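You operate a simulated robot arm through the tools that you are given. There is no shell and no other tool. Be economical: measure what you need, move in short steps, check, and stop when the job is done.

Carry out the task below with a simulated robot arm. There is one attempt and no reset: what you move stays moved.

TASK
Turn the dose dial to 10 s.
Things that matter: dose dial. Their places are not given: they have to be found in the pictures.

It is judged by the outcome, as a careful person would: the job done as asked, and still so three seconds after it is handed in. It fails if anything else is knocked over, pushed out of place, dropped, spilled or broken.

THE ROBOT
A 6-joint arm with a two-finger parallel gripper, fixed in place. Base frame: the origin is at the foot of the arm, x ahead of it, y to its left, z up. Lengths are in m, angles in rad, forces in N, time in s.
Its first joint turns from -1.152 to 1.152 rad. Payload 2.7 kg.
Tool frame: the origin (TCP) lies between the finger pads and is the grasp point; the fingertips stand 0.023 m ahead of it; z points along the fingers, y is the line along which they close. The gripper opens to 0.094 m. The fingers are 0.038 m wide and 0.01 m thick; the gripper's body (0.054 by 0.096 m) begins 0.039 m behind the TCP.
Orientation is that of the tool frame in the base frame, as [roll, pitch, yaw] about the fixed x, y, z axes, in that order (R = Rz(yaw) Ry(pitch) Rx(roll)). With the fingers straight down and closing along the base's y, the tool's x points along the base's -x, its y along +y and its z along -z.

THE INTERFACE
- The arm moves only by the tool jog_arm. Its argument "deltas" is a list of rows, each a list of 7 numbers: the turn, a rotation vector about the tool's x, y, z in rad, then the shift along the tool's x, y, z in m, then the opening, from 0 (shut) to 1 (fully open). In form: [[rx, ry, rz, tx, ty, tz, gripper], ...]. A call has 1 to 12 rows; each row is the pose to reach, as a shift and turn from the pose commanded when the call began, along the tool's axes at that moment. A row lasts 0.2 s, in which the tool goes at most 0.05 m and 0.15 rad; a call with a longer step from one row to the next is refused whole, and so is a gripper value outside its range. A pose out of reach is approached as far as the arm can. The call stops where the force on the tool passes 40 N (or 10 N more than at its start, if that is more) or the arm is blocked; 0.2 s more then pass. The fingers move at their own pace (about 0.045 m/s each) and stop on an object; they squeeze with about 35 N. The grip force told is the motor's: it shows also when the fingers shut on nothing. Time passes only in rows, and 0.2 s behind the last, so rows that repeat a pose let the fingers close. It gives the time, the measured TCP pose, the force on the tool (base axes), the opening and the grip force at its end, in the units of the frame above (readings bear some noise), and new pictures: "views" is both (left out), scene, wrist or none.
- Cameras (640 x 400 px; columns grow to the right, rows downward): "scene" is fixed at [0.1027, -0.446, 1.4303]; the picture's right is [0.62, -0.79, 0.00], its down [-0.25, -0.20, -0.95] and it looks along [0.75, 0.58, -0.32] (base axes); focal length 343 px, centre (320, 200). "wrist" rides on the gripper at [-0.039, 0, -0.044] in the tool frame; the picture's right is [0.00, -1.00, 0.00], its down [0.97, 0.00, -0.24] and it looks along [0.24, 0.00, 0.97] (tool axes); focal length 218 px, centre (320, 200).
- locate(camera, pixels): for up to 12 pixels [column, row] of the newest picture of that camera ("zoom" is the newest enlarged one), the place [x, y, z] in the base frame of the surface seen there, good to about 0.002 m, but the place of the scene camera against the robot may be out by one fixed shift of up to 0.012 m in any direction. No time passes.
- inspect(camera, box): a new picture of the part [left, top, right, bottom] of that camera's present view, enlarged. No time passes.
- sign_off(): hands the job in; it is judged then, once.

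Work in short steps. Measure before you move; look again where a grasp or a placing could have gone wrong, and mend it. You have 60 turns and 120 pictures in all, the two below and enlarged ones among them. Open the gripper and draw the arm clear of the work before you hand the job in, unless the task says otherwise; then end with one line.

The tools are called after "Call:" by a JSON object that holds its "name" and its "arguments". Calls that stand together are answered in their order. jog_arm: Moves the arm, as the interface text tells. Its arguments: {"type":"object","properties":{"deltas":{"type":"array","items":{"type":"array","items":{"type":"number"}}},"views":{"type":"string","enum":["both","scene","wrist","none"]}},"required":["deltas"]} The other tools are called the same way: locate (camera, pixels) gives the place of the surface under pixels of a picture; inspect (camera, box) takes an enlarged picture of a part of a camera's view; sign_off () hands the job in.

At the start:

```text
clock: 0.0
tcp_pos: [0.3226, -0.1419, 1.2991]
ee_rot: [-3.139, 0.0, -3.141]
force: [-0.3, -0.5, 0.4]
width: 0.0941
finger_force: 0.0
```

scene: 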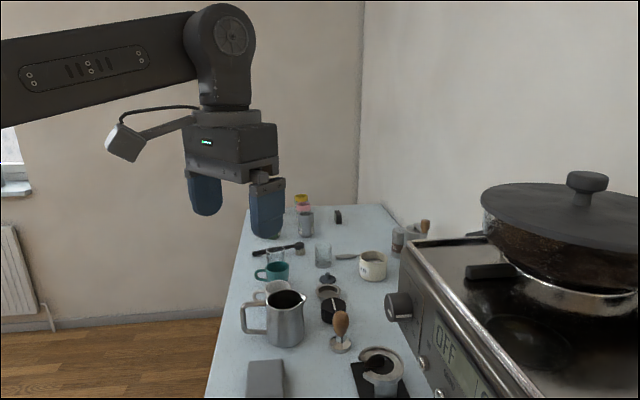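
wrist: 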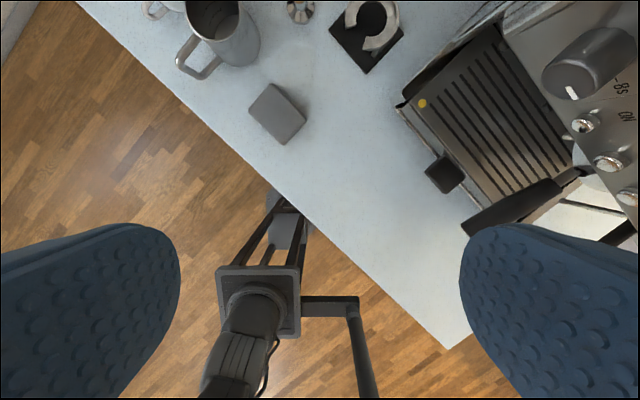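

The wrist view shows a dial at about (590,65), and the scene view shows a knob at (400,305). I'll enlarge both.

Call:
{"name": "inspect", "arguments": {"camera": "wrist", "box": [480, 0, 640, 220]}}

Call:
{"name": "inspect", "arguments": {"camera": "scene", "box": [370, 230, 530, 400]}}

Call:
{"name": "locate", "arguments": {"camera": "wrist", "pixels": [[572, 92], [565, 75], [600, 60], [625, 40], [618, 90], [625, 115], [585, 123], [610, 162], [430, 105], [520, 50]]}}

Call:
{"name": "locate", "arguments": {"camera": "scene", "pixels": [[392, 306], [405, 300], [402, 318], [425, 345], [445, 345], [420, 310], [480, 385], [420, 270]]}}

```text
1.82 times, centred on (560, 110) of wrist
```

zoom: 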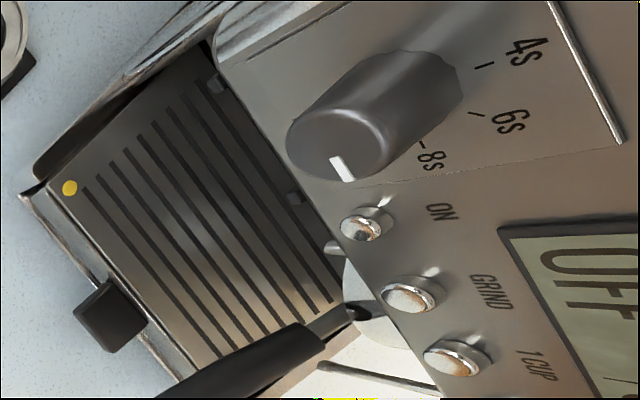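

```text
2.35 times, centred on (450, 315) of scene
```

zoom: 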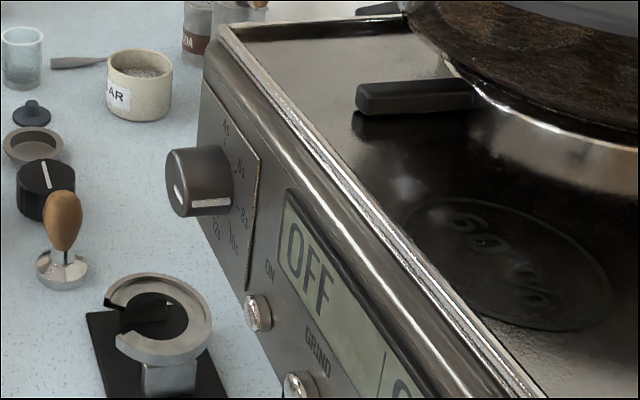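

```text
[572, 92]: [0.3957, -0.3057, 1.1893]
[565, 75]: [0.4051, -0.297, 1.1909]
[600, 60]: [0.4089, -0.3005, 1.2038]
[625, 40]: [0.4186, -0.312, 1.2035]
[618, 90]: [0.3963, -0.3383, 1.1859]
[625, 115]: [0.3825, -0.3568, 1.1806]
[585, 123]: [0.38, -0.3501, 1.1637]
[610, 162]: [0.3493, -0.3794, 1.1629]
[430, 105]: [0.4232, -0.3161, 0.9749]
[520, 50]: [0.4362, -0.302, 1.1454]
```

```text
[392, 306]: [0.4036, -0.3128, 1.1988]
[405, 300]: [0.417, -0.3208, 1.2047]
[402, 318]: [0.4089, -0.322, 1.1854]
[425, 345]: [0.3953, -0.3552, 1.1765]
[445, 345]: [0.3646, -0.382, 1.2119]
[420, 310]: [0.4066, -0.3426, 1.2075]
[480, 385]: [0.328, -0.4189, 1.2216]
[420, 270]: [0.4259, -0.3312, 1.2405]
```

Call:
{"name": "inspect", "arguments": {"camera": "scene", "box": [405, 280, 453, 310]}}

Call:
{"name": "inspect", "arguments": {"camera": "scene", "box": [380, 250, 450, 350]}}

```text
13.33 times, centred on (429, 295) of scene
```

zoom: 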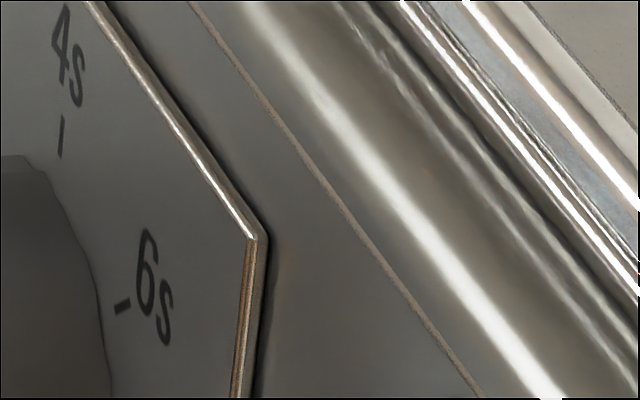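

```text
4.00 times, centred on (415, 300) of scene
```

zoom: 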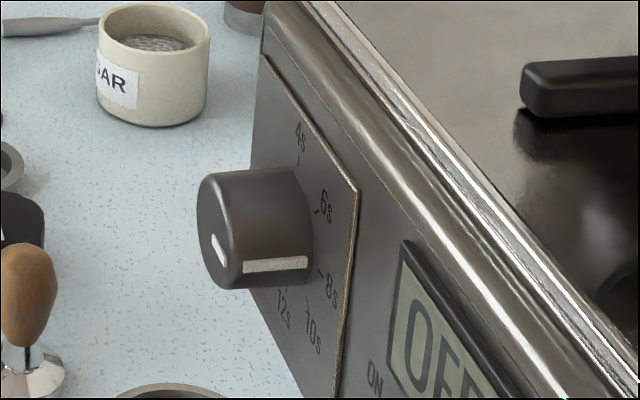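

Call:
{"name": "inspect", "arguments": {"camera": "scene", "box": [426, 295, 474, 340]}}

Call:
{"name": "inspect", "arguments": {"camera": "scene", "box": [425, 285, 477, 345]}}

Call:
{"name": "inspect", "arguments": {"camera": "scene", "box": [380, 280, 480, 350]}}

Call:
{"name": "inspect", "arguments": {"camera": "scene", "box": [381, 275, 481, 345]}}

```text
8.89 times, centred on (450, 318) of scene
```

zoom: 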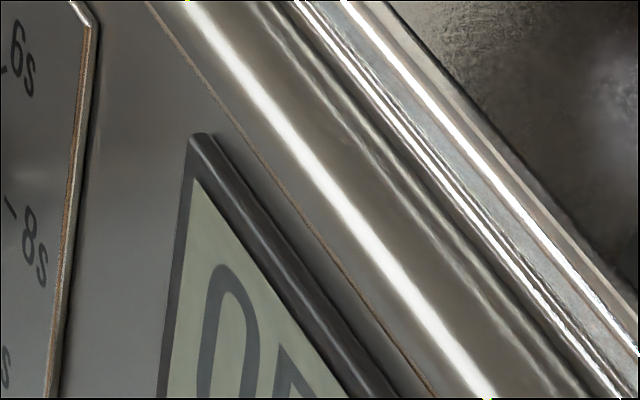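

```text
6.67 times, centred on (451, 315) of scene
```

zoom: 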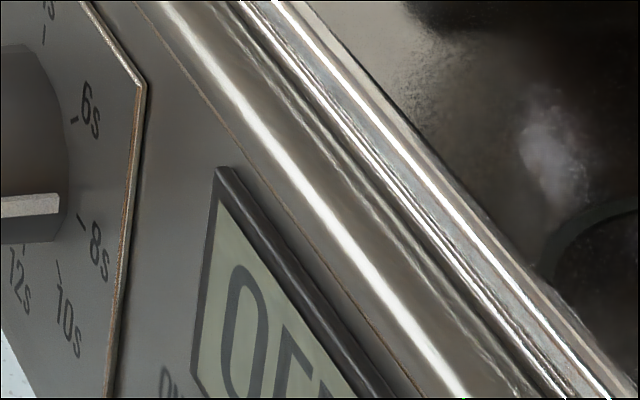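

```text
5.71 times, centred on (430, 315) of scene
```

zoom: 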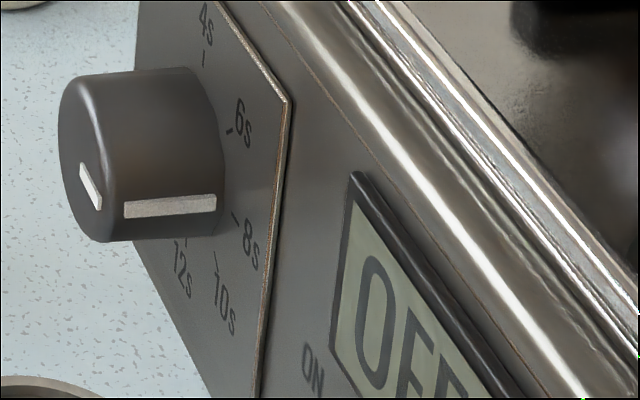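

```text
5.71 times, centred on (431, 310) of scene
```

zoom: 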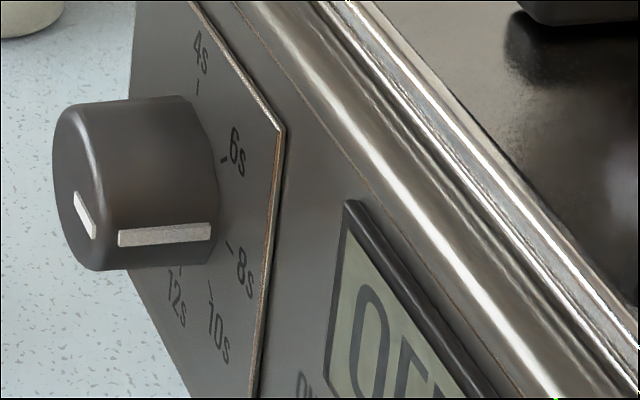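

Call:
{"name": "locate", "arguments": {"camera": "zoom", "pixels": [[197, 88], [224, 160], [229, 247], [210, 287], [181, 267], [122, 239], [205, 232], [79, 197], [93, 234], [278, 132], [250, 380], [145, 40]]}}

Call:
{"name": "locate", "arguments": {"camera": "zoom", "pixels": [[57, 140], [75, 108], [85, 150], [70, 245], [102, 262], [98, 200], [120, 110], [190, 105], [205, 180], [130, 180], [150, 262], [205, 255]]}}

```text
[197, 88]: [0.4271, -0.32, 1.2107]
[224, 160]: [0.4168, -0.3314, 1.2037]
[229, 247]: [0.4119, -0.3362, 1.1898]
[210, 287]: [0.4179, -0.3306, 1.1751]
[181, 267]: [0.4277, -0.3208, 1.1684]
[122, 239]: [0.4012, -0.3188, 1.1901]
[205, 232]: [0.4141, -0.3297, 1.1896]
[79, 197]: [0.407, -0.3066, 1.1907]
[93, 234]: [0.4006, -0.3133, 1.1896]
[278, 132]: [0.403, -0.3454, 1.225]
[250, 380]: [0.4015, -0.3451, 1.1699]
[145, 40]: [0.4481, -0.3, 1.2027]
```

```text
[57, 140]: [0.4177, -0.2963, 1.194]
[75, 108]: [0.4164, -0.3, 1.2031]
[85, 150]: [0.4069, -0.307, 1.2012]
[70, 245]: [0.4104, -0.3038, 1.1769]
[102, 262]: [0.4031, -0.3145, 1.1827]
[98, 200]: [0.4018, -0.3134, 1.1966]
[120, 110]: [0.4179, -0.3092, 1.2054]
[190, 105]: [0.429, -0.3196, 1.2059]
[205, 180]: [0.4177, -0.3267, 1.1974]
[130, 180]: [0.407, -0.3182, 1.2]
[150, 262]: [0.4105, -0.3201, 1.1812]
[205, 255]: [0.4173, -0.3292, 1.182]
```

Dial ticks: 8s (229,247 zoom) is at 3 o'clock and 10s is 45° clockwise from it. The pointer now reads 8s. The panel is vertical, facing (-0.7,+0.7). Next I measure the obstacles in the gripper's approach corridor.

Call:
{"name": "locate", "arguments": {"camera": "scene", "pixels": [[285, 300], [340, 318], [340, 345], [333, 305], [380, 355], [365, 390], [400, 375], [372, 258], [328, 280], [265, 375], [320, 380], [415, 375]]}}

Call:
{"name": "locate", "arguments": {"camera": "wrist", "pixels": [[370, 70], [400, 35], [335, 25], [395, 15], [440, 60], [405, 105], [277, 110], [300, 10], [445, 175], [500, 215], [450, 340], [400, 220]]}}

```text
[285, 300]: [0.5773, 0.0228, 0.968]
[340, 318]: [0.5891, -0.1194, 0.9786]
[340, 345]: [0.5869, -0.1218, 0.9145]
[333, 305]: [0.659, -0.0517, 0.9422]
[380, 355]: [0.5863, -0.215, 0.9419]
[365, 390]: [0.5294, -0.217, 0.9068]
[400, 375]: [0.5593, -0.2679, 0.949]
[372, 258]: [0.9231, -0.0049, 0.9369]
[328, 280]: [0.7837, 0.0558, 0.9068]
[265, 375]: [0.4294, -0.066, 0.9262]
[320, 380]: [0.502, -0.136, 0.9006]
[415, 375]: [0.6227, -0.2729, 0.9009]
```

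```text
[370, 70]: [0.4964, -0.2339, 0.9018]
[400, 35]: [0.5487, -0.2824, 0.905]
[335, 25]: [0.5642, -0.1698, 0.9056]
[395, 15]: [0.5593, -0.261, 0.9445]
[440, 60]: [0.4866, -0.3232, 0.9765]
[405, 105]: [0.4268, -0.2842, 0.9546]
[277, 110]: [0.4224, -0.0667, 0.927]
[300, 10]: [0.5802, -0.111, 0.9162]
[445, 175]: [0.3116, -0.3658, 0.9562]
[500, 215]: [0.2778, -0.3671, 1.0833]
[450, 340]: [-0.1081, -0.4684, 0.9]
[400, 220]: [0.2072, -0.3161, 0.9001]
```

The bench here is at z≈0.90, so there is plenty of clearance below. I'll turn the tool horizontal, facing the panel with the fingers about 8 cm short of the dial.

Call:
{"name": "jog_arm", "arguments": {"deltas": [[0.0512, -0.1235, 0.0512, -0.0002, -0.0069, 0.0082, 0.8], [0.1023, -0.247, 0.1023, -0.0004, -0.0138, 0.0165, 0.8], [0.1535, -0.3705, 0.1535, -0.0006, -0.0207, 0.0247, 0.8], [0.2047, -0.494, 0.2047, -0.0008, -0.0277, 0.033, 0.8], [0.2558, -0.6175, 0.2558, -0.001, -0.0346, 0.0412, 0.8], [0.307, -0.741, 0.307, -0.0012, -0.0415, 0.0495, 0.8], [0.3582, -0.8645, 0.3582, -0.0014, -0.0484, 0.0577, 0.8], [0.4093, -0.988, 0.4093, -0.0016, -0.0553, 0.066, 0.8], [0.4605, -1.1115, 0.4605, -0.0018, -0.0622, 0.0742, 0.8], [0.5117, -1.235, 0.5117, -0.002, -0.0692, 0.0825, 0.8], [0.5628, -1.3585, 0.5628, -0.0022, -0.0761, 0.0907, 0.8], [0.614, -1.482, 0.614, -0.0024, -0.083, 0.099, 0.8]]}}

```text
clock: 2.6
tcp_pos: [0.3319, -0.2135, 1.2023]
ee_rot: [-0.116, 1.569, -0.906]
force: [-0.1, 1.3, -0.2]
width: 0.0753
finger_force: 0.0
out of reach, approached as far as the arm can: row 9, 10, 11, 12
```

scene: 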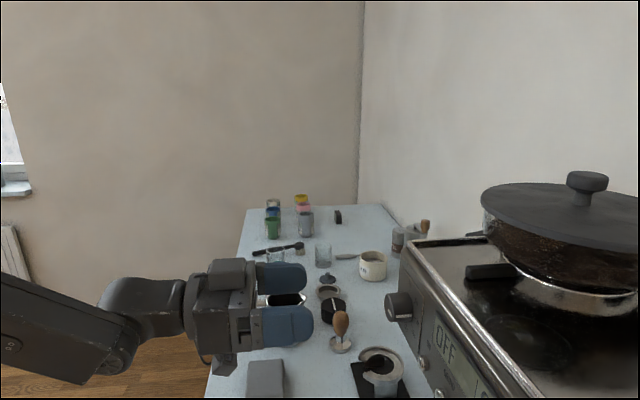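
wrist: 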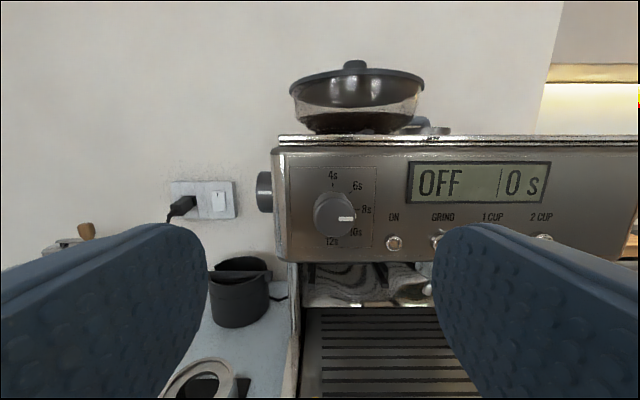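

The dial is clearly visible head-on at (335,213). I'll zoom and measure it from the wrist camera.

Call:
{"name": "inspect", "arguments": {"camera": "wrist", "box": [280, 160, 390, 255]}}

Call:
{"name": "locate", "arguments": {"camera": "wrist", "pixels": [[333, 185], [352, 193], [358, 209], [350, 225], [333, 235], [300, 180], [300, 240], [372, 180], [372, 240], [335, 212], [347, 219], [393, 243]]}}

```text
4.21 times, centred on (335, 208) of wrist
```

zoom: 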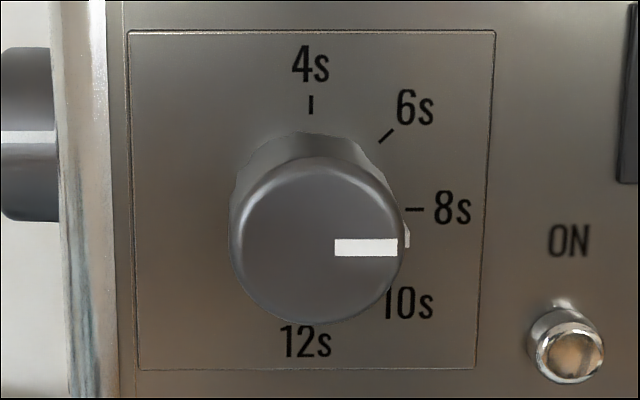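

```text
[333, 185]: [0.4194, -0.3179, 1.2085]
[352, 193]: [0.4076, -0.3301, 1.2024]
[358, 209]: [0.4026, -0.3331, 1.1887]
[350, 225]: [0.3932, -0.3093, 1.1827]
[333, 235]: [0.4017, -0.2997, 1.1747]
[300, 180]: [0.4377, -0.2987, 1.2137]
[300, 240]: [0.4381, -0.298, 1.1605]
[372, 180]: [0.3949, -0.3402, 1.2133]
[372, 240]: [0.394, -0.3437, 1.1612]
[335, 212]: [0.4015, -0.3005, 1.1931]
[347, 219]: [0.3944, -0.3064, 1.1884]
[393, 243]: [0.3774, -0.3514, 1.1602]
```

Call:
{"name": "locate", "arguments": {"camera": "zoom", "pixels": [[317, 240], [240, 240], [395, 235], [317, 165], [317, 315], [340, 247], [390, 247], [310, 105], [415, 210], [140, 100], [470, 100], [470, 340]]}}

```text
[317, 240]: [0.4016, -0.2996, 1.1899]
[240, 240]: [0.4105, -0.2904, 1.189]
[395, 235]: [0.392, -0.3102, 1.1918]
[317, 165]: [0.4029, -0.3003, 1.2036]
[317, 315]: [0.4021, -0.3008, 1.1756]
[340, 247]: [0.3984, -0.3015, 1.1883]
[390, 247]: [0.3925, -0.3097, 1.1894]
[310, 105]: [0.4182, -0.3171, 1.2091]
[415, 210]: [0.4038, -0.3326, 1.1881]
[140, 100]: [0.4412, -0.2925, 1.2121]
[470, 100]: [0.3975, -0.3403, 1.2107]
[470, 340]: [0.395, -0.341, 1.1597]
```

The dial face centre is (0.402,-0.300,1.1895) with the pointer exactly on 8s, and the face stands 0.023 off the panel. I'll make a small forward move first to check where the commanded pose is.

Call:
{"name": "jog_arm", "arguments": {"deltas": [[0, 0, 0, 0, 0, 0.015, 0.8], [0, 0, 0, 0, 0, 0.03, 0.8], [0, 0, 0, 0, 0, 0.03, 0.8]], "views": "none"}}

```text
clock: 3.4
tcp_pos: [0.3563, -0.2314, 1.2038]
ee_rot: [-0.862, 1.568, -1.656]
force: [0.6, -0.3, 0.7]
width: 0.0752
finger_force: 0.0
out of reach, approached as far as the arm can: row 1, 2, 3
```

Call:
{"name": "jog_arm", "arguments": {"deltas": [[0, 0, 0, 0.007, -0.008, 0.02, 0.8], [0, 0, 0, 0.0143, -0.0163, 0.04, 0.8], [0, 0, 0, 0.0143, -0.0163, 0.04, 0.8]], "views": "wrist"}}

```text
clock: 4.2
tcp_pos: [0.3848, -0.2475, 1.1944]
ee_rot: [-1.031, 1.567, -1.822]
force: [-0.3, -0.2, 0.2]
width: 0.0755
finger_force: 0.1
out of reach, approached as far as the arm can: row 1, 2, 3
```

wrist: 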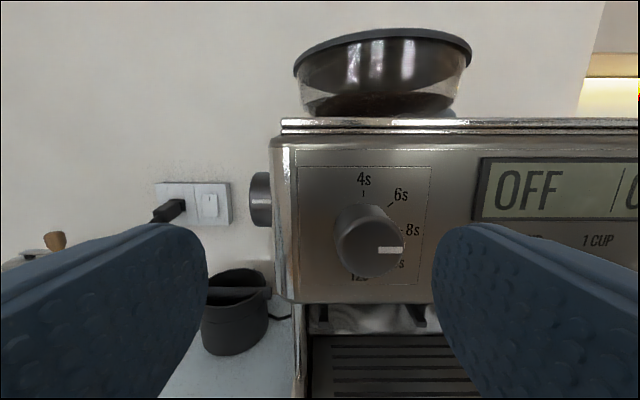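

The arm is drifting sideways against a limit (lateral 0.097, need 0.072). The tool yaw of -45° differs from the arm's radial direction, so I'll ease the yaw a little toward radial, pull back slightly and correct laterally.

Call:
{"name": "jog_arm", "arguments": {"deltas": [[-0.06, 0, 0, 0, 0, -0.005, 0.8], [-0.12, 0, 0, 0, 0, -0.01, 0.8], [-0.12, 0, 0, 0, -0.01, -0.01, 0.8], [-0.12, 0, 0, 0, -0.01, -0.01, 0.8]], "views": "scene"}}

```text
clock: 5.2
tcp_pos: [0.4041, -0.1971, 1.2014]
ee_rot: [-1.021, 1.569, -1.691]
force: [0.5, 0.2, 0.0]
width: 0.0752
finger_force: 0.0
out of reach, approached as far as the arm can: row 1, 2, 3, 4
```

scene: 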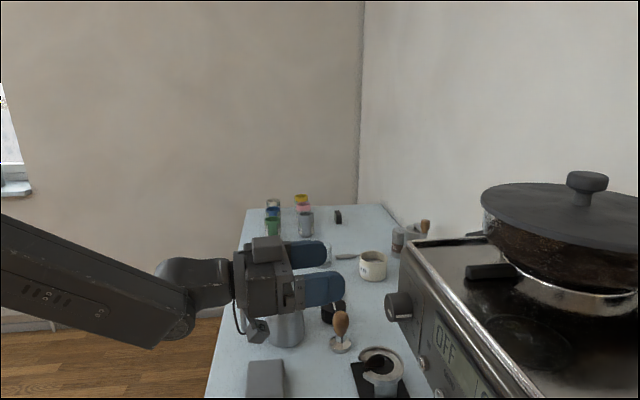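

The tool yaw is pinned about 12.5° beyond the arm's azimuth by a wrist limit, so at the dial's azimuth (-36.7°) a yaw of about -49° fits that, only 4° off square. I'll go to a pre-grasp pose like that.

Call:
{"name": "jog_arm", "arguments": {"deltas": [[0.063, 0, 0, 0.004, -0.0244, 0.0054, 0.8], [0.125, 0, 0, 0.008, -0.0489, 0.0108, 0.8], [0.188, 0, 0, 0.012, -0.0733, 0.0162, 0.8], [0.188, 0, 0, 0.012, -0.0733, 0.0162, 0.8]], "views": "wrist"}}

```text
clock: 6.2
tcp_pos: [0.3693, -0.2647, 1.1882]
ee_rot: [-0.469, 1.567, -1.322]
force: [0.5, -0.4, -0.6]
width: 0.0751
finger_force: 0.0
```

wrist: 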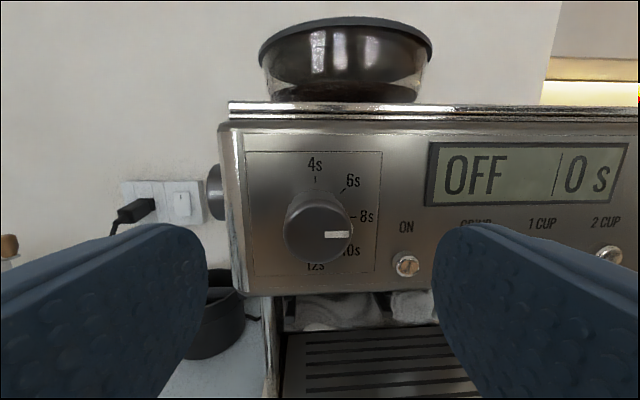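

Reached with no limit. Before grasping I'll test in free space that the wrist can roll +0.8 rad.

Call:
{"name": "jog_arm", "arguments": {"deltas": [[0, 0, 0.14, 0, 0, 0, 0.8], [0, 0, 0.28, 0, 0, 0, 0.8], [0, 0, 0.42, 0, 0, 0, 0.8], [0, 0, 0.56, 0, 0, 0, 0.8], [0, 0, 0.7, 0, 0, 0, 0.8], [0, 0, 0.84, 0, 0, 0, 0.8], [0, 0, 0.84, 0, 0, 0, 0.8]], "views": "wrist"}}

```text
clock: 7.8
tcp_pos: [0.3889, -0.2026, 1.3036]
ee_rot: [1.627, 0.764, 0.732]
force: [0.8, -0.3, 0.3]
width: 0.0751
finger_force: 0.1
out of reach, approached as far as the arm can: row 1, 2, 3, 4, 5, 6, 7
```

wrist: 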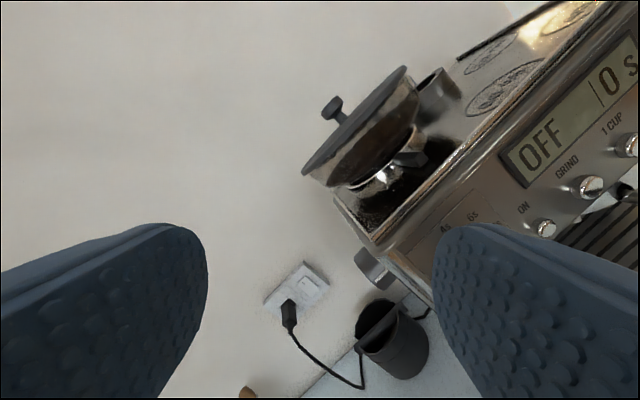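

The roll is limited in the + direction here, so the test was useful: I'll grasp with a -45° roll instead and turn to 0. First I go back to the pre-grasp pose.

Call:
{"name": "jog_arm", "arguments": {"deltas": [[-0.0057, -0.0051, -0.1344, 0.0065, -0.0199, 0.003, 0.8], [-0.0114, -0.0103, -0.2688, 0.0129, -0.0398, 0.006, 0.8], [-0.0171, -0.0154, -0.4032, 0.0194, -0.0598, 0.009, 0.8], [-0.0228, -0.0205, -0.5376, 0.0259, -0.0797, 0.012, 0.8], [-0.0285, -0.0257, -0.672, 0.0323, -0.0996, 0.015, 0.8], [-0.0342, -0.0308, -0.8064, 0.0388, -0.1195, 0.02, 0.8], [-0.0342, -0.0308, -0.8064, 0.0388, -0.1195, 0.02, 0.8]], "views": "wrist"}}

```text
clock: 9.4
tcp_pos: [0.3555, -0.248, 1.1918]
ee_rot: [1.831, 1.57, 0.969]
force: [-0.1, -0.2, 0.0]
width: 0.0752
finger_force: 0.1
```

wrist: 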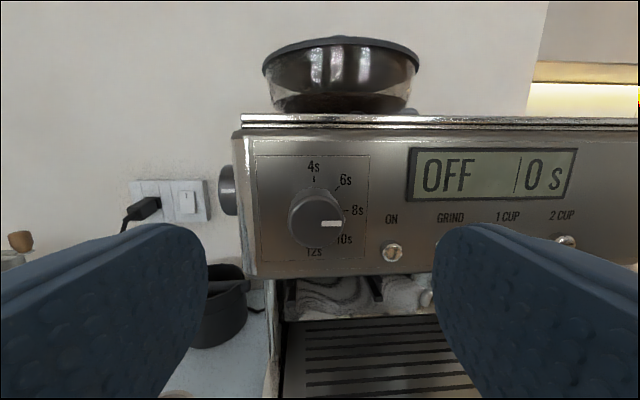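

Call:
{"name": "jog_arm", "arguments": {"deltas": [[0, 0, -0.14, 0, 0, 0, 0.8], [0, 0, -0.28, 0, 0, 0, 0.8], [0, 0, -0.42, 0, 0, 0, 0.8], [0, 0, -0.56, 0, 0, 0, 0.8], [0, 0, -0.7, 0, 0, 0, 0.8], [0, 0, -0.82, 0, 0, 0, 0.8], [0, 0, -0.82, 0, 0, 0, 0.8]], "views": "wrist"}}

```text
clock: 11.0
tcp_pos: [0.3537, -0.2492, 1.192]
ee_rot: [-1.571, 0.75, -2.429]
force: [0.5, -0.4, 0.0]
width: 0.0753
finger_force: 0.1
```

wrist: 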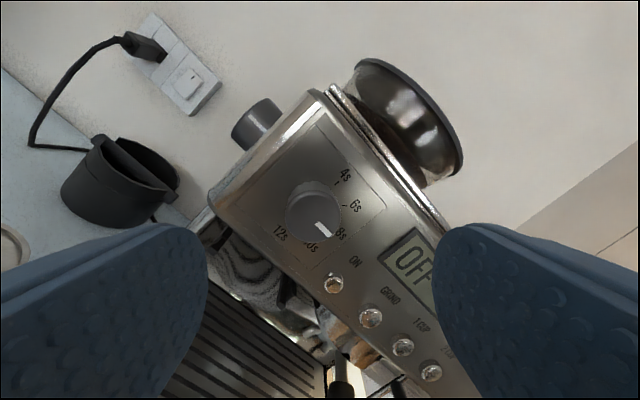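

The -47° roll works without limits. Now I advance straight over the dial, fingers at 0.65, to about 15 mm overlap.

Call:
{"name": "jog_arm", "arguments": {"deltas": [[0, 0, 0, 0, 0.002, 0.015, 0.65], [0, 0, 0, -0.0007, 0.004, 0.03, 0.65], [0, 0, 0, -0.0007, 0.004, 0.045, 0.65], [0, 0, 0, -0.0007, 0.004, 0.055, 0.65], [0, 0, 0, -0.0007, 0.004, 0.0622, 0.65], [0, 0, 0, -0.0007, 0.004, 0.0622, 0.65]]}}

```text
clock: 12.4
tcp_pos: [0.3958, -0.2931, 1.1896]
ee_rot: [-1.571, 0.751, -2.43]
force: [0.2, -0.4, -0.8]
width: 0.0609
finger_force: 0.0
```

scene: 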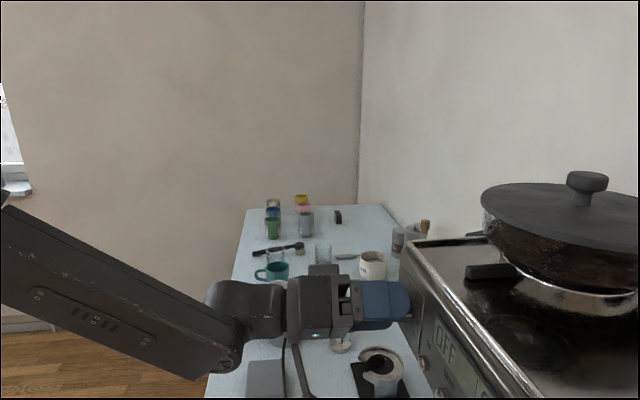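
wrist: 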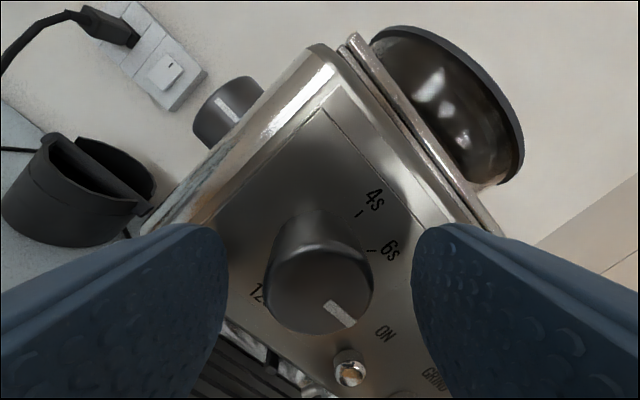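

The dial (318,280) is centred between the fingers. I'll close on it.

Call:
{"name": "jog_arm", "arguments": {"deltas": [[0, 0, 0, 0, 0, 0, 0.3], [0, 0, 0, 0, 0, 0, 0.1], [0, 0, 0, 0, 0, 0, 0.1], [0, 0, 0, 0, 0, 0, 0.1]], "views": "wrist"}}

```text
clock: 13.4
tcp_pos: [0.3976, -0.2927, 1.1902]
ee_rot: [-1.572, 0.75, -2.429]
force: [3.1, -0.3, -2.0]
width: 0.0318
finger_force: 45.3
```

wrist: 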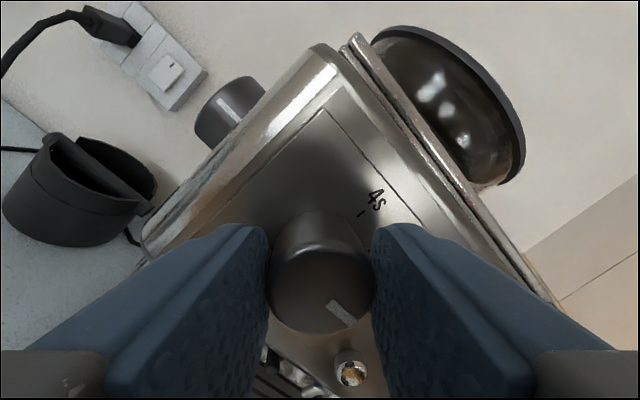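

Gripped at 0.032 m width. I'll turn clockwise, +rz, by 0.6 rad first and check.

Call:
{"name": "jog_arm", "arguments": {"deltas": [[0, 0, 0.1, 0, 0, 0, 0.1], [0, 0, 0.2, 0, 0, 0, 0.1], [0, 0, 0.3, 0, 0, 0, 0.1], [0, 0, 0.4, 0, 0, 0, 0.1], [0, 0, 0.5, 0, 0, 0, 0.1], [0, 0, 0.6, 0, 0, 0, 0.1], [0, 0, 0.6, 0, 0, 0, 0.1]], "views": "wrist"}}

```text
clock: 15.0
tcp_pos: [0.3969, -0.2932, 1.1887]
ee_rot: [-1.577, 1.353, -2.437]
force: [9.1, -6.7, -4.3]
width: 0.0321
finger_force: 44.9
```

wrist: 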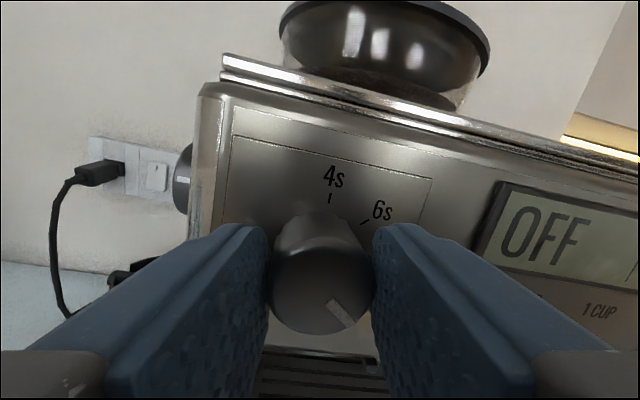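

The dial turns with the fingers. I'll add the remaining 0.185 rad.

Call:
{"name": "jog_arm", "arguments": {"deltas": [[0, 0, 0.1, 0, 0, 0, 0.1], [0, 0, 0.187, 0, 0, 0, 0.1], [0, 0, 0.187, 0, 0, 0, 0.1], [0, 0, 0.187, 0, 0, 0, 0.1]], "views": "wrist"}}

```text
clock: 16.0
tcp_pos: [0.3974, -0.2938, 1.1894]
ee_rot: [-1.619, 1.539, -2.475]
force: [14.1, -2.3, -8.1]
width: 0.032
finger_force: 44.6
```

wrist: 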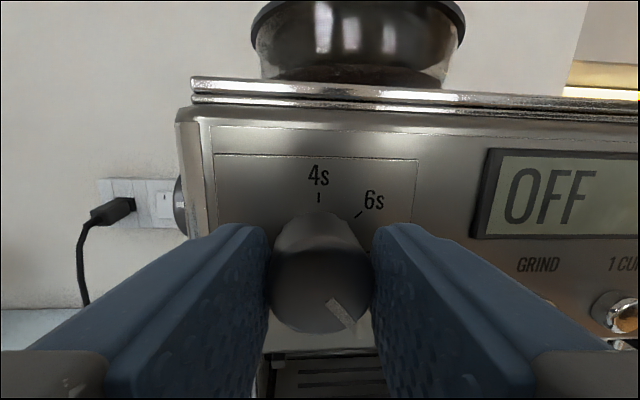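

The turn is complete (pitch 1.539, i.e. 0.789 rad rolled). I'll open and then retreat straight back to read the dial.

Call:
{"name": "jog_arm", "arguments": {"deltas": [[0, 0, 0, 0, 0, 0, 0.55], [0, 0, 0, 0, 0, 0, 0.55], [0, 0, 0, 0, 0, 0, 0.55], [0, 0, 0, 0, 0, -0.015, 0.55], [0, 0, 0, 0, 0, -0.03, 0.55], [0, 0, 0, 0, 0, -0.05, 0.55], [0, 0, 0, 0, 0, -0.05, 0.55]], "views": "both"}}

```text
clock: 17.6
tcp_pos: [0.3635, -0.2534, 1.1906]
ee_rot: [-1.553, 1.539, -2.412]
force: [-0.3, -0.1, 0.0]
width: 0.0517
finger_force: 0.0
```

scene: 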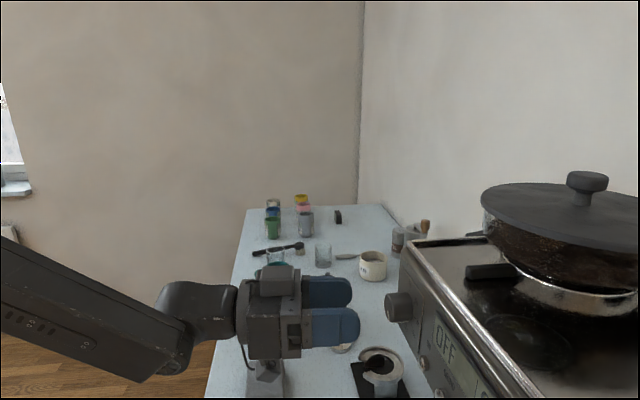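
wrist: 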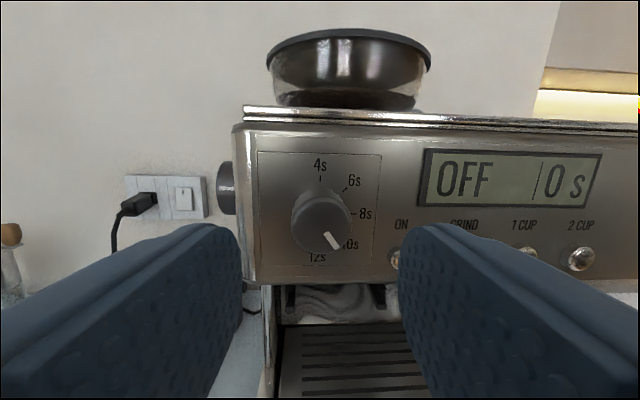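

Call:
{"name": "inspect", "arguments": {"camera": "wrist", "box": [265, 145, 385, 275]}}

Call:
{"name": "inspect", "arguments": {"camera": "scene", "box": [380, 275, 480, 345]}}

```text
3.08 times, centred on (325, 210) of wrist
```

zoom: 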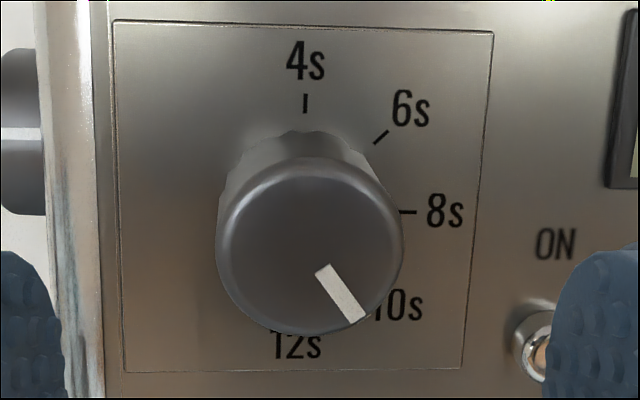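

```text
5.71 times, centred on (430, 310) of scene
```

zoom: 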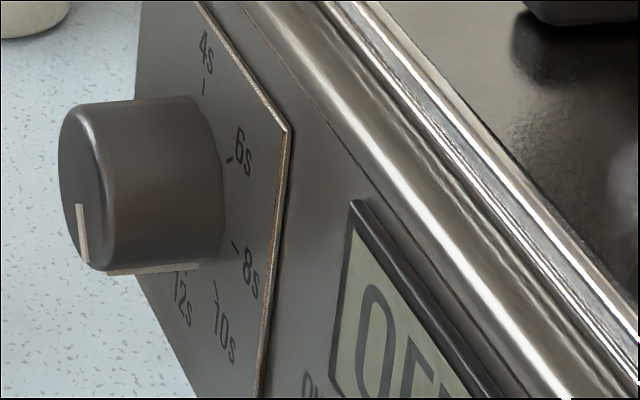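

Call:
{"name": "inspect", "arguments": {"camera": "wrist", "box": [300, 190, 360, 255]}}

```text
6.15 times, centred on (330, 222) of wrist
```

zoom: 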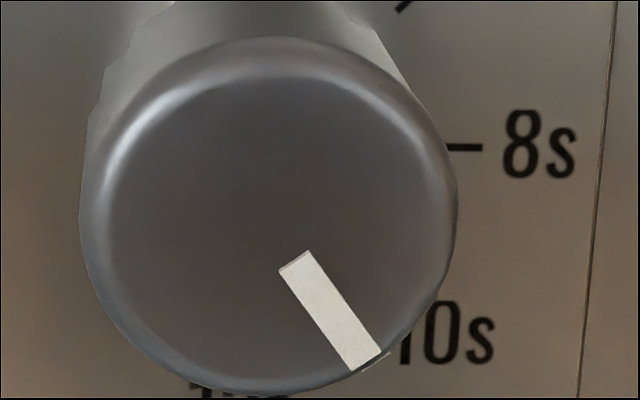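

Call:
{"name": "locate", "arguments": {"camera": "zoom", "pixels": [[296, 262], [305, 275], [340, 325], [364, 357], [120, 210], [430, 210], [268, 60], [268, 375], [450, 147], [480, 148]]}}

```text
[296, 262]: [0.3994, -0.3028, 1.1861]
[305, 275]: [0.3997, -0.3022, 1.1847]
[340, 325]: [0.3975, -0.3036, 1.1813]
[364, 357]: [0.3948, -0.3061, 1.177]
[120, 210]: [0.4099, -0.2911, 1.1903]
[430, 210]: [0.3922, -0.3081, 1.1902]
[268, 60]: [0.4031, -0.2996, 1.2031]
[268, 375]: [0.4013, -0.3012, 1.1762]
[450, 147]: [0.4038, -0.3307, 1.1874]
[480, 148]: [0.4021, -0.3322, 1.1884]
```

The pointer sits about 53° below 8s rather than 45°, an overshoot of about 8°. I'll re-approach, regrip and turn back by about 0.14 rad.

Call:
{"name": "jog_arm", "arguments": {"deltas": [[0, 0, 0, 0, 0, 0.015, 0.55], [0, 0, 0, 0, 0, 0.03, 0.55], [0, 0, 0, 0, 0, 0.05, 0.55], [0, 0, 0, 0, 0, 0.05, 0.55]], "views": "wrist"}}

Call:
{"name": "jog_arm", "arguments": {"deltas": [[0, 0, 0, 0, 0, 0, 0.1], [0, 0, 0, 0, 0, 0, 0.1], [0, 0, 0, 0, 0, 0, 0.1], [0, 0, 0, 0, 0, 0, 0.1]], "views": "wrist"}}

```text
clock: 18.6
tcp_pos: [0.3969, -0.2924, 1.1895]
ee_rot: [-1.548, 1.538, -2.408]
force: [-0.2, 1.0, -0.8]
width: 0.0517
finger_force: 0.0
```

wrist: 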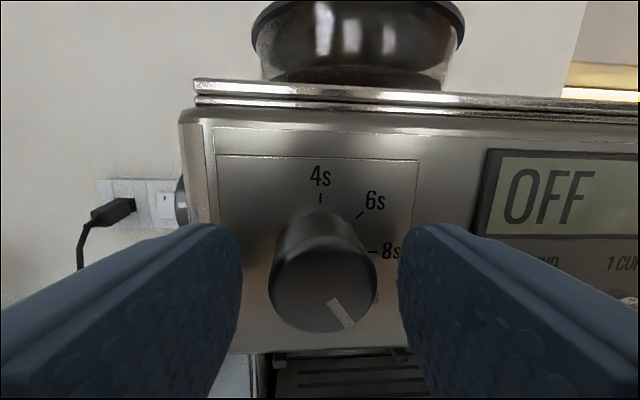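

```text
clock: 19.6
tcp_pos: [0.3973, -0.2933, 1.1889]
ee_rot: [-1.55, 1.539, -2.412]
force: [-5.4, -7.0, -0.5]
width: 0.0324
finger_force: 44.7
```

wrist: 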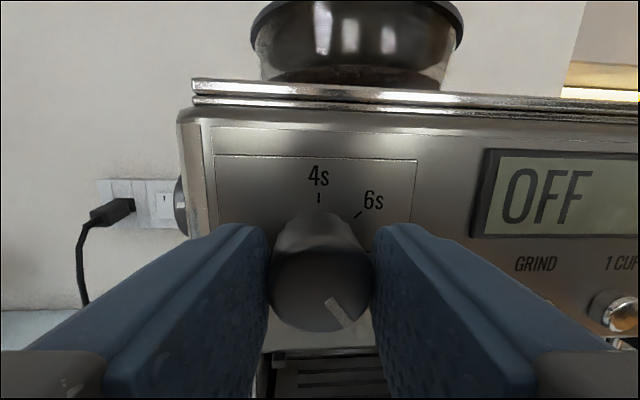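

Call:
{"name": "inspect", "arguments": {"camera": "wrist", "box": [290, 270, 370, 340]}}

Call:
{"name": "jog_arm", "arguments": {"deltas": [[0, 0, -0.08, 0, 0, 0, 0.1], [0, 0, -0.16, 0, 0, 0, 0.1], [0, 0, -0.16, 0, 0, 0, 0.1]], "views": "wrist"}}

Call:
{"name": "inspect", "arguments": {"camera": "wrist", "box": [290, 270, 370, 340]}}

```text
5.71 times, centred on (330, 305) of wrist
```

zoom: 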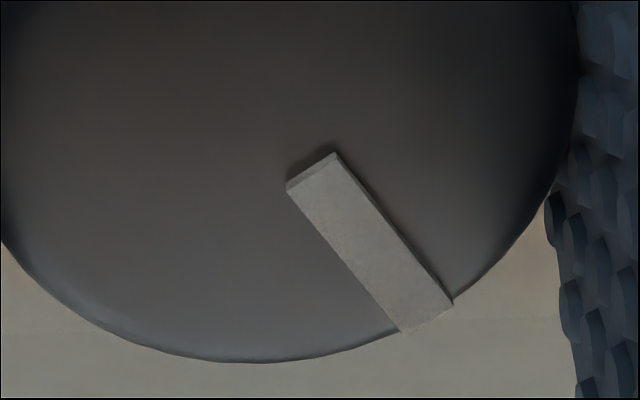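

```text
clock: 20.4
tcp_pos: [0.3967, -0.2928, 1.1902]
ee_rot: [-1.57, 1.376, -2.43]
force: [-8.2, -2.8, 0.4]
width: 0.0318
finger_force: 44.6
```

wrist: 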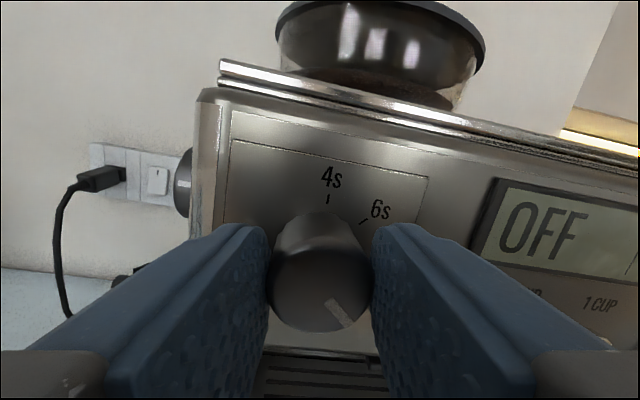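

```text
5.71 times, centred on (330, 305) of wrist
```

zoom: 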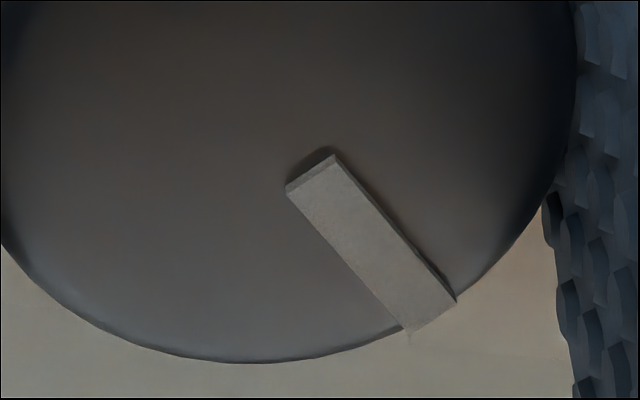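

It followed the grip (about 9° back). Release, retreat and re-read.

Call:
{"name": "jog_arm", "arguments": {"deltas": [[0, 0, 0, 0, 0, 0, 0.55], [0, 0, 0, 0, 0, 0, 0.55], [0, 0, 0, 0, 0, 0, 0.55], [0, 0, 0, 0, 0, -0.015, 0.55], [0, 0, 0.08, 0, 0, -0.03, 0.55], [0, 0, 0.16, 0, 0, -0.05, 0.55], [0, 0, 0.16, 0, 0, -0.05, 0.55]], "views": "wrist"}}

Call:
{"name": "inspect", "arguments": {"camera": "wrist", "box": [265, 145, 385, 275]}}

Call:
{"name": "inspect", "arguments": {"camera": "wrist", "box": [300, 190, 360, 255]}}

```text
clock: 22.0
tcp_pos: [0.3621, -0.2546, 1.189]
ee_rot: [-1.554, 1.538, -2.414]
force: [0.2, 0.1, 0.7]
width: 0.0517
finger_force: 0.0
```

wrist: 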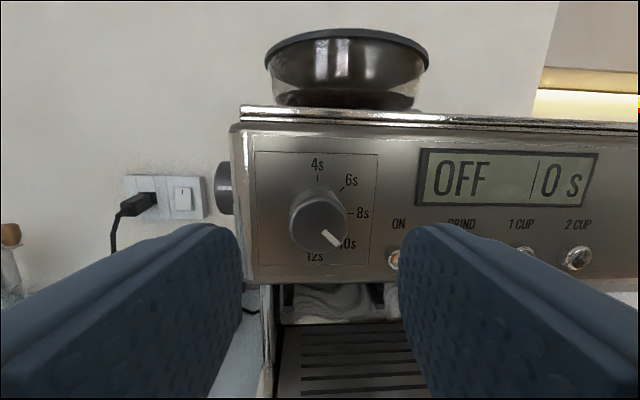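

```text
3.08 times, centred on (325, 210) of wrist
```

zoom: 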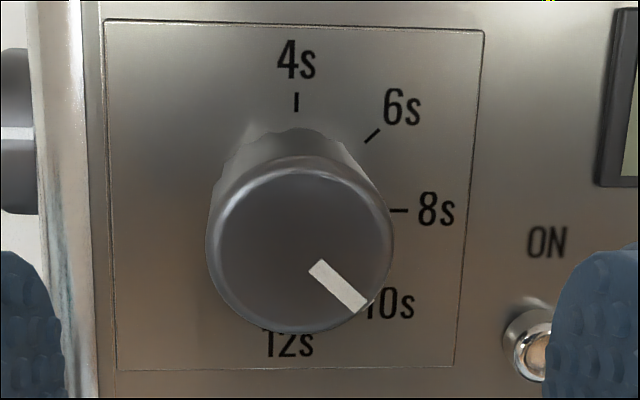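

```text
6.15 times, centred on (330, 222) of wrist
```

zoom: 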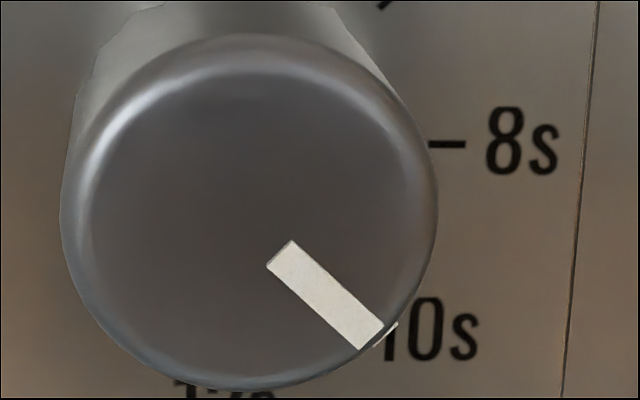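

Call:
{"name": "locate", "arguments": {"camera": "zoom", "pixels": [[282, 255], [300, 271], [325, 294], [350, 317], [368, 333], [249, 212], [95, 212], [405, 212]]}}

Call:
{"name": "inspect", "arguments": {"camera": "scene", "box": [380, 275, 480, 345]}}

```text
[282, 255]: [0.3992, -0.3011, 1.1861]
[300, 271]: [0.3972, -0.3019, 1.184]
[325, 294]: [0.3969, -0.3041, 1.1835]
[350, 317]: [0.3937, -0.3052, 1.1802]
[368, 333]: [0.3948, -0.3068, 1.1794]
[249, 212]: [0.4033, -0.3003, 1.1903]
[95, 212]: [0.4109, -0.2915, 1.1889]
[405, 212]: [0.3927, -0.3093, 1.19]
```

```text
5.71 times, centred on (430, 310) of scene
```

zoom: 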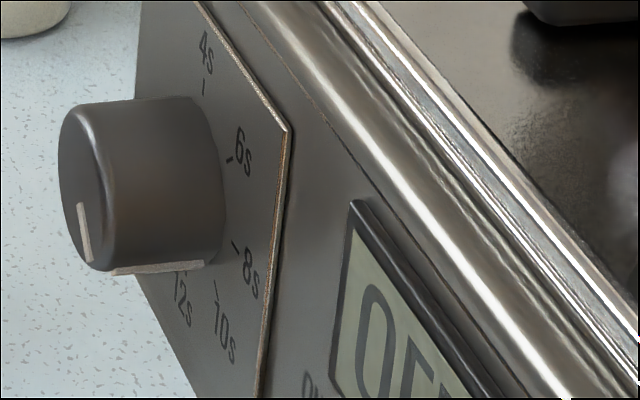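

The pointer now reads about 42–46° below the 8s tick by several estimates, which is on the 10s mark. I'll draw the arm further back and up, then hand in.

Call:
{"name": "jog_arm", "arguments": {"deltas": [[0, 0, 0, -0.02, 0, -0.015, 0.55], [0, 0, 0, -0.04, 0, -0.03, 0.55], [0, 0, 0, -0.06, 0, -0.04, 0.55], [0, 0, 0, -0.06, 0, -0.04, 0.55]]}}

Call:
{"name": "inspect", "arguments": {"camera": "wrist", "box": [230, 170, 430, 330]}}

```text
clock: 23.0
tcp_pos: [0.3388, -0.2235, 1.2491]
ee_rot: [-1.57, 1.538, -2.429]
force: [0.4, -0.3, 0.6]
width: 0.0516
finger_force: 0.1
```

scene: 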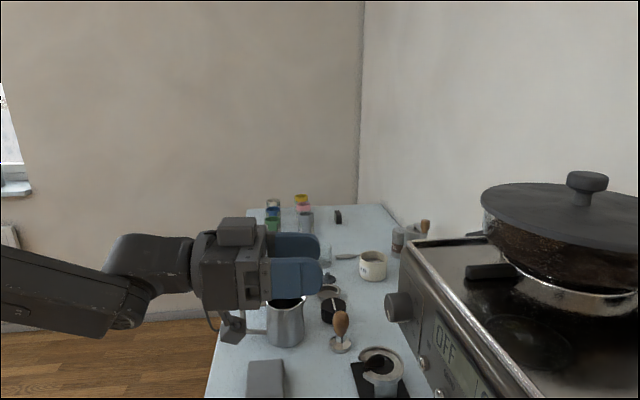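
wrist: 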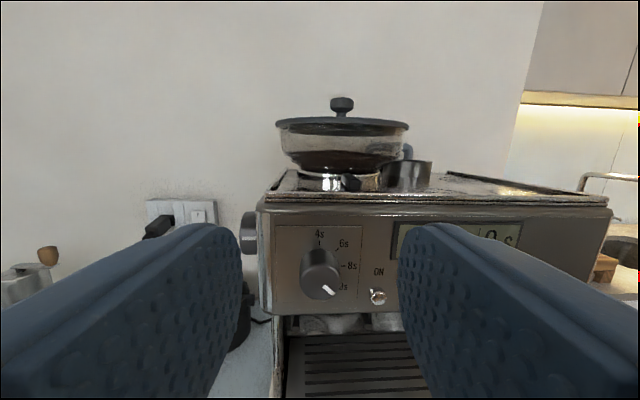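

```text
2.50 times, centred on (330, 250) of wrist
```

zoom: 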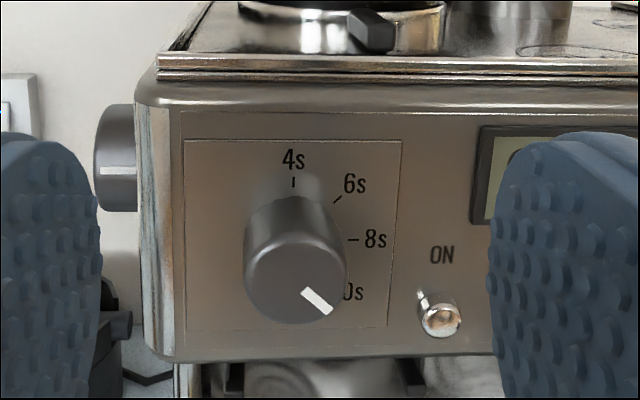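

The pointer is on the 10 s direction, the gripper is open and clear, and nothing else has moved. Handing in.

Call:
{"name": "sign_off", "arguments": {}}

```text
The job is handed in.
```

The dose dial is turned from 8 s to 10 s, with the pointer within about 3° of the mark; the gripper is open, the arm is clear and nothing else was moved.
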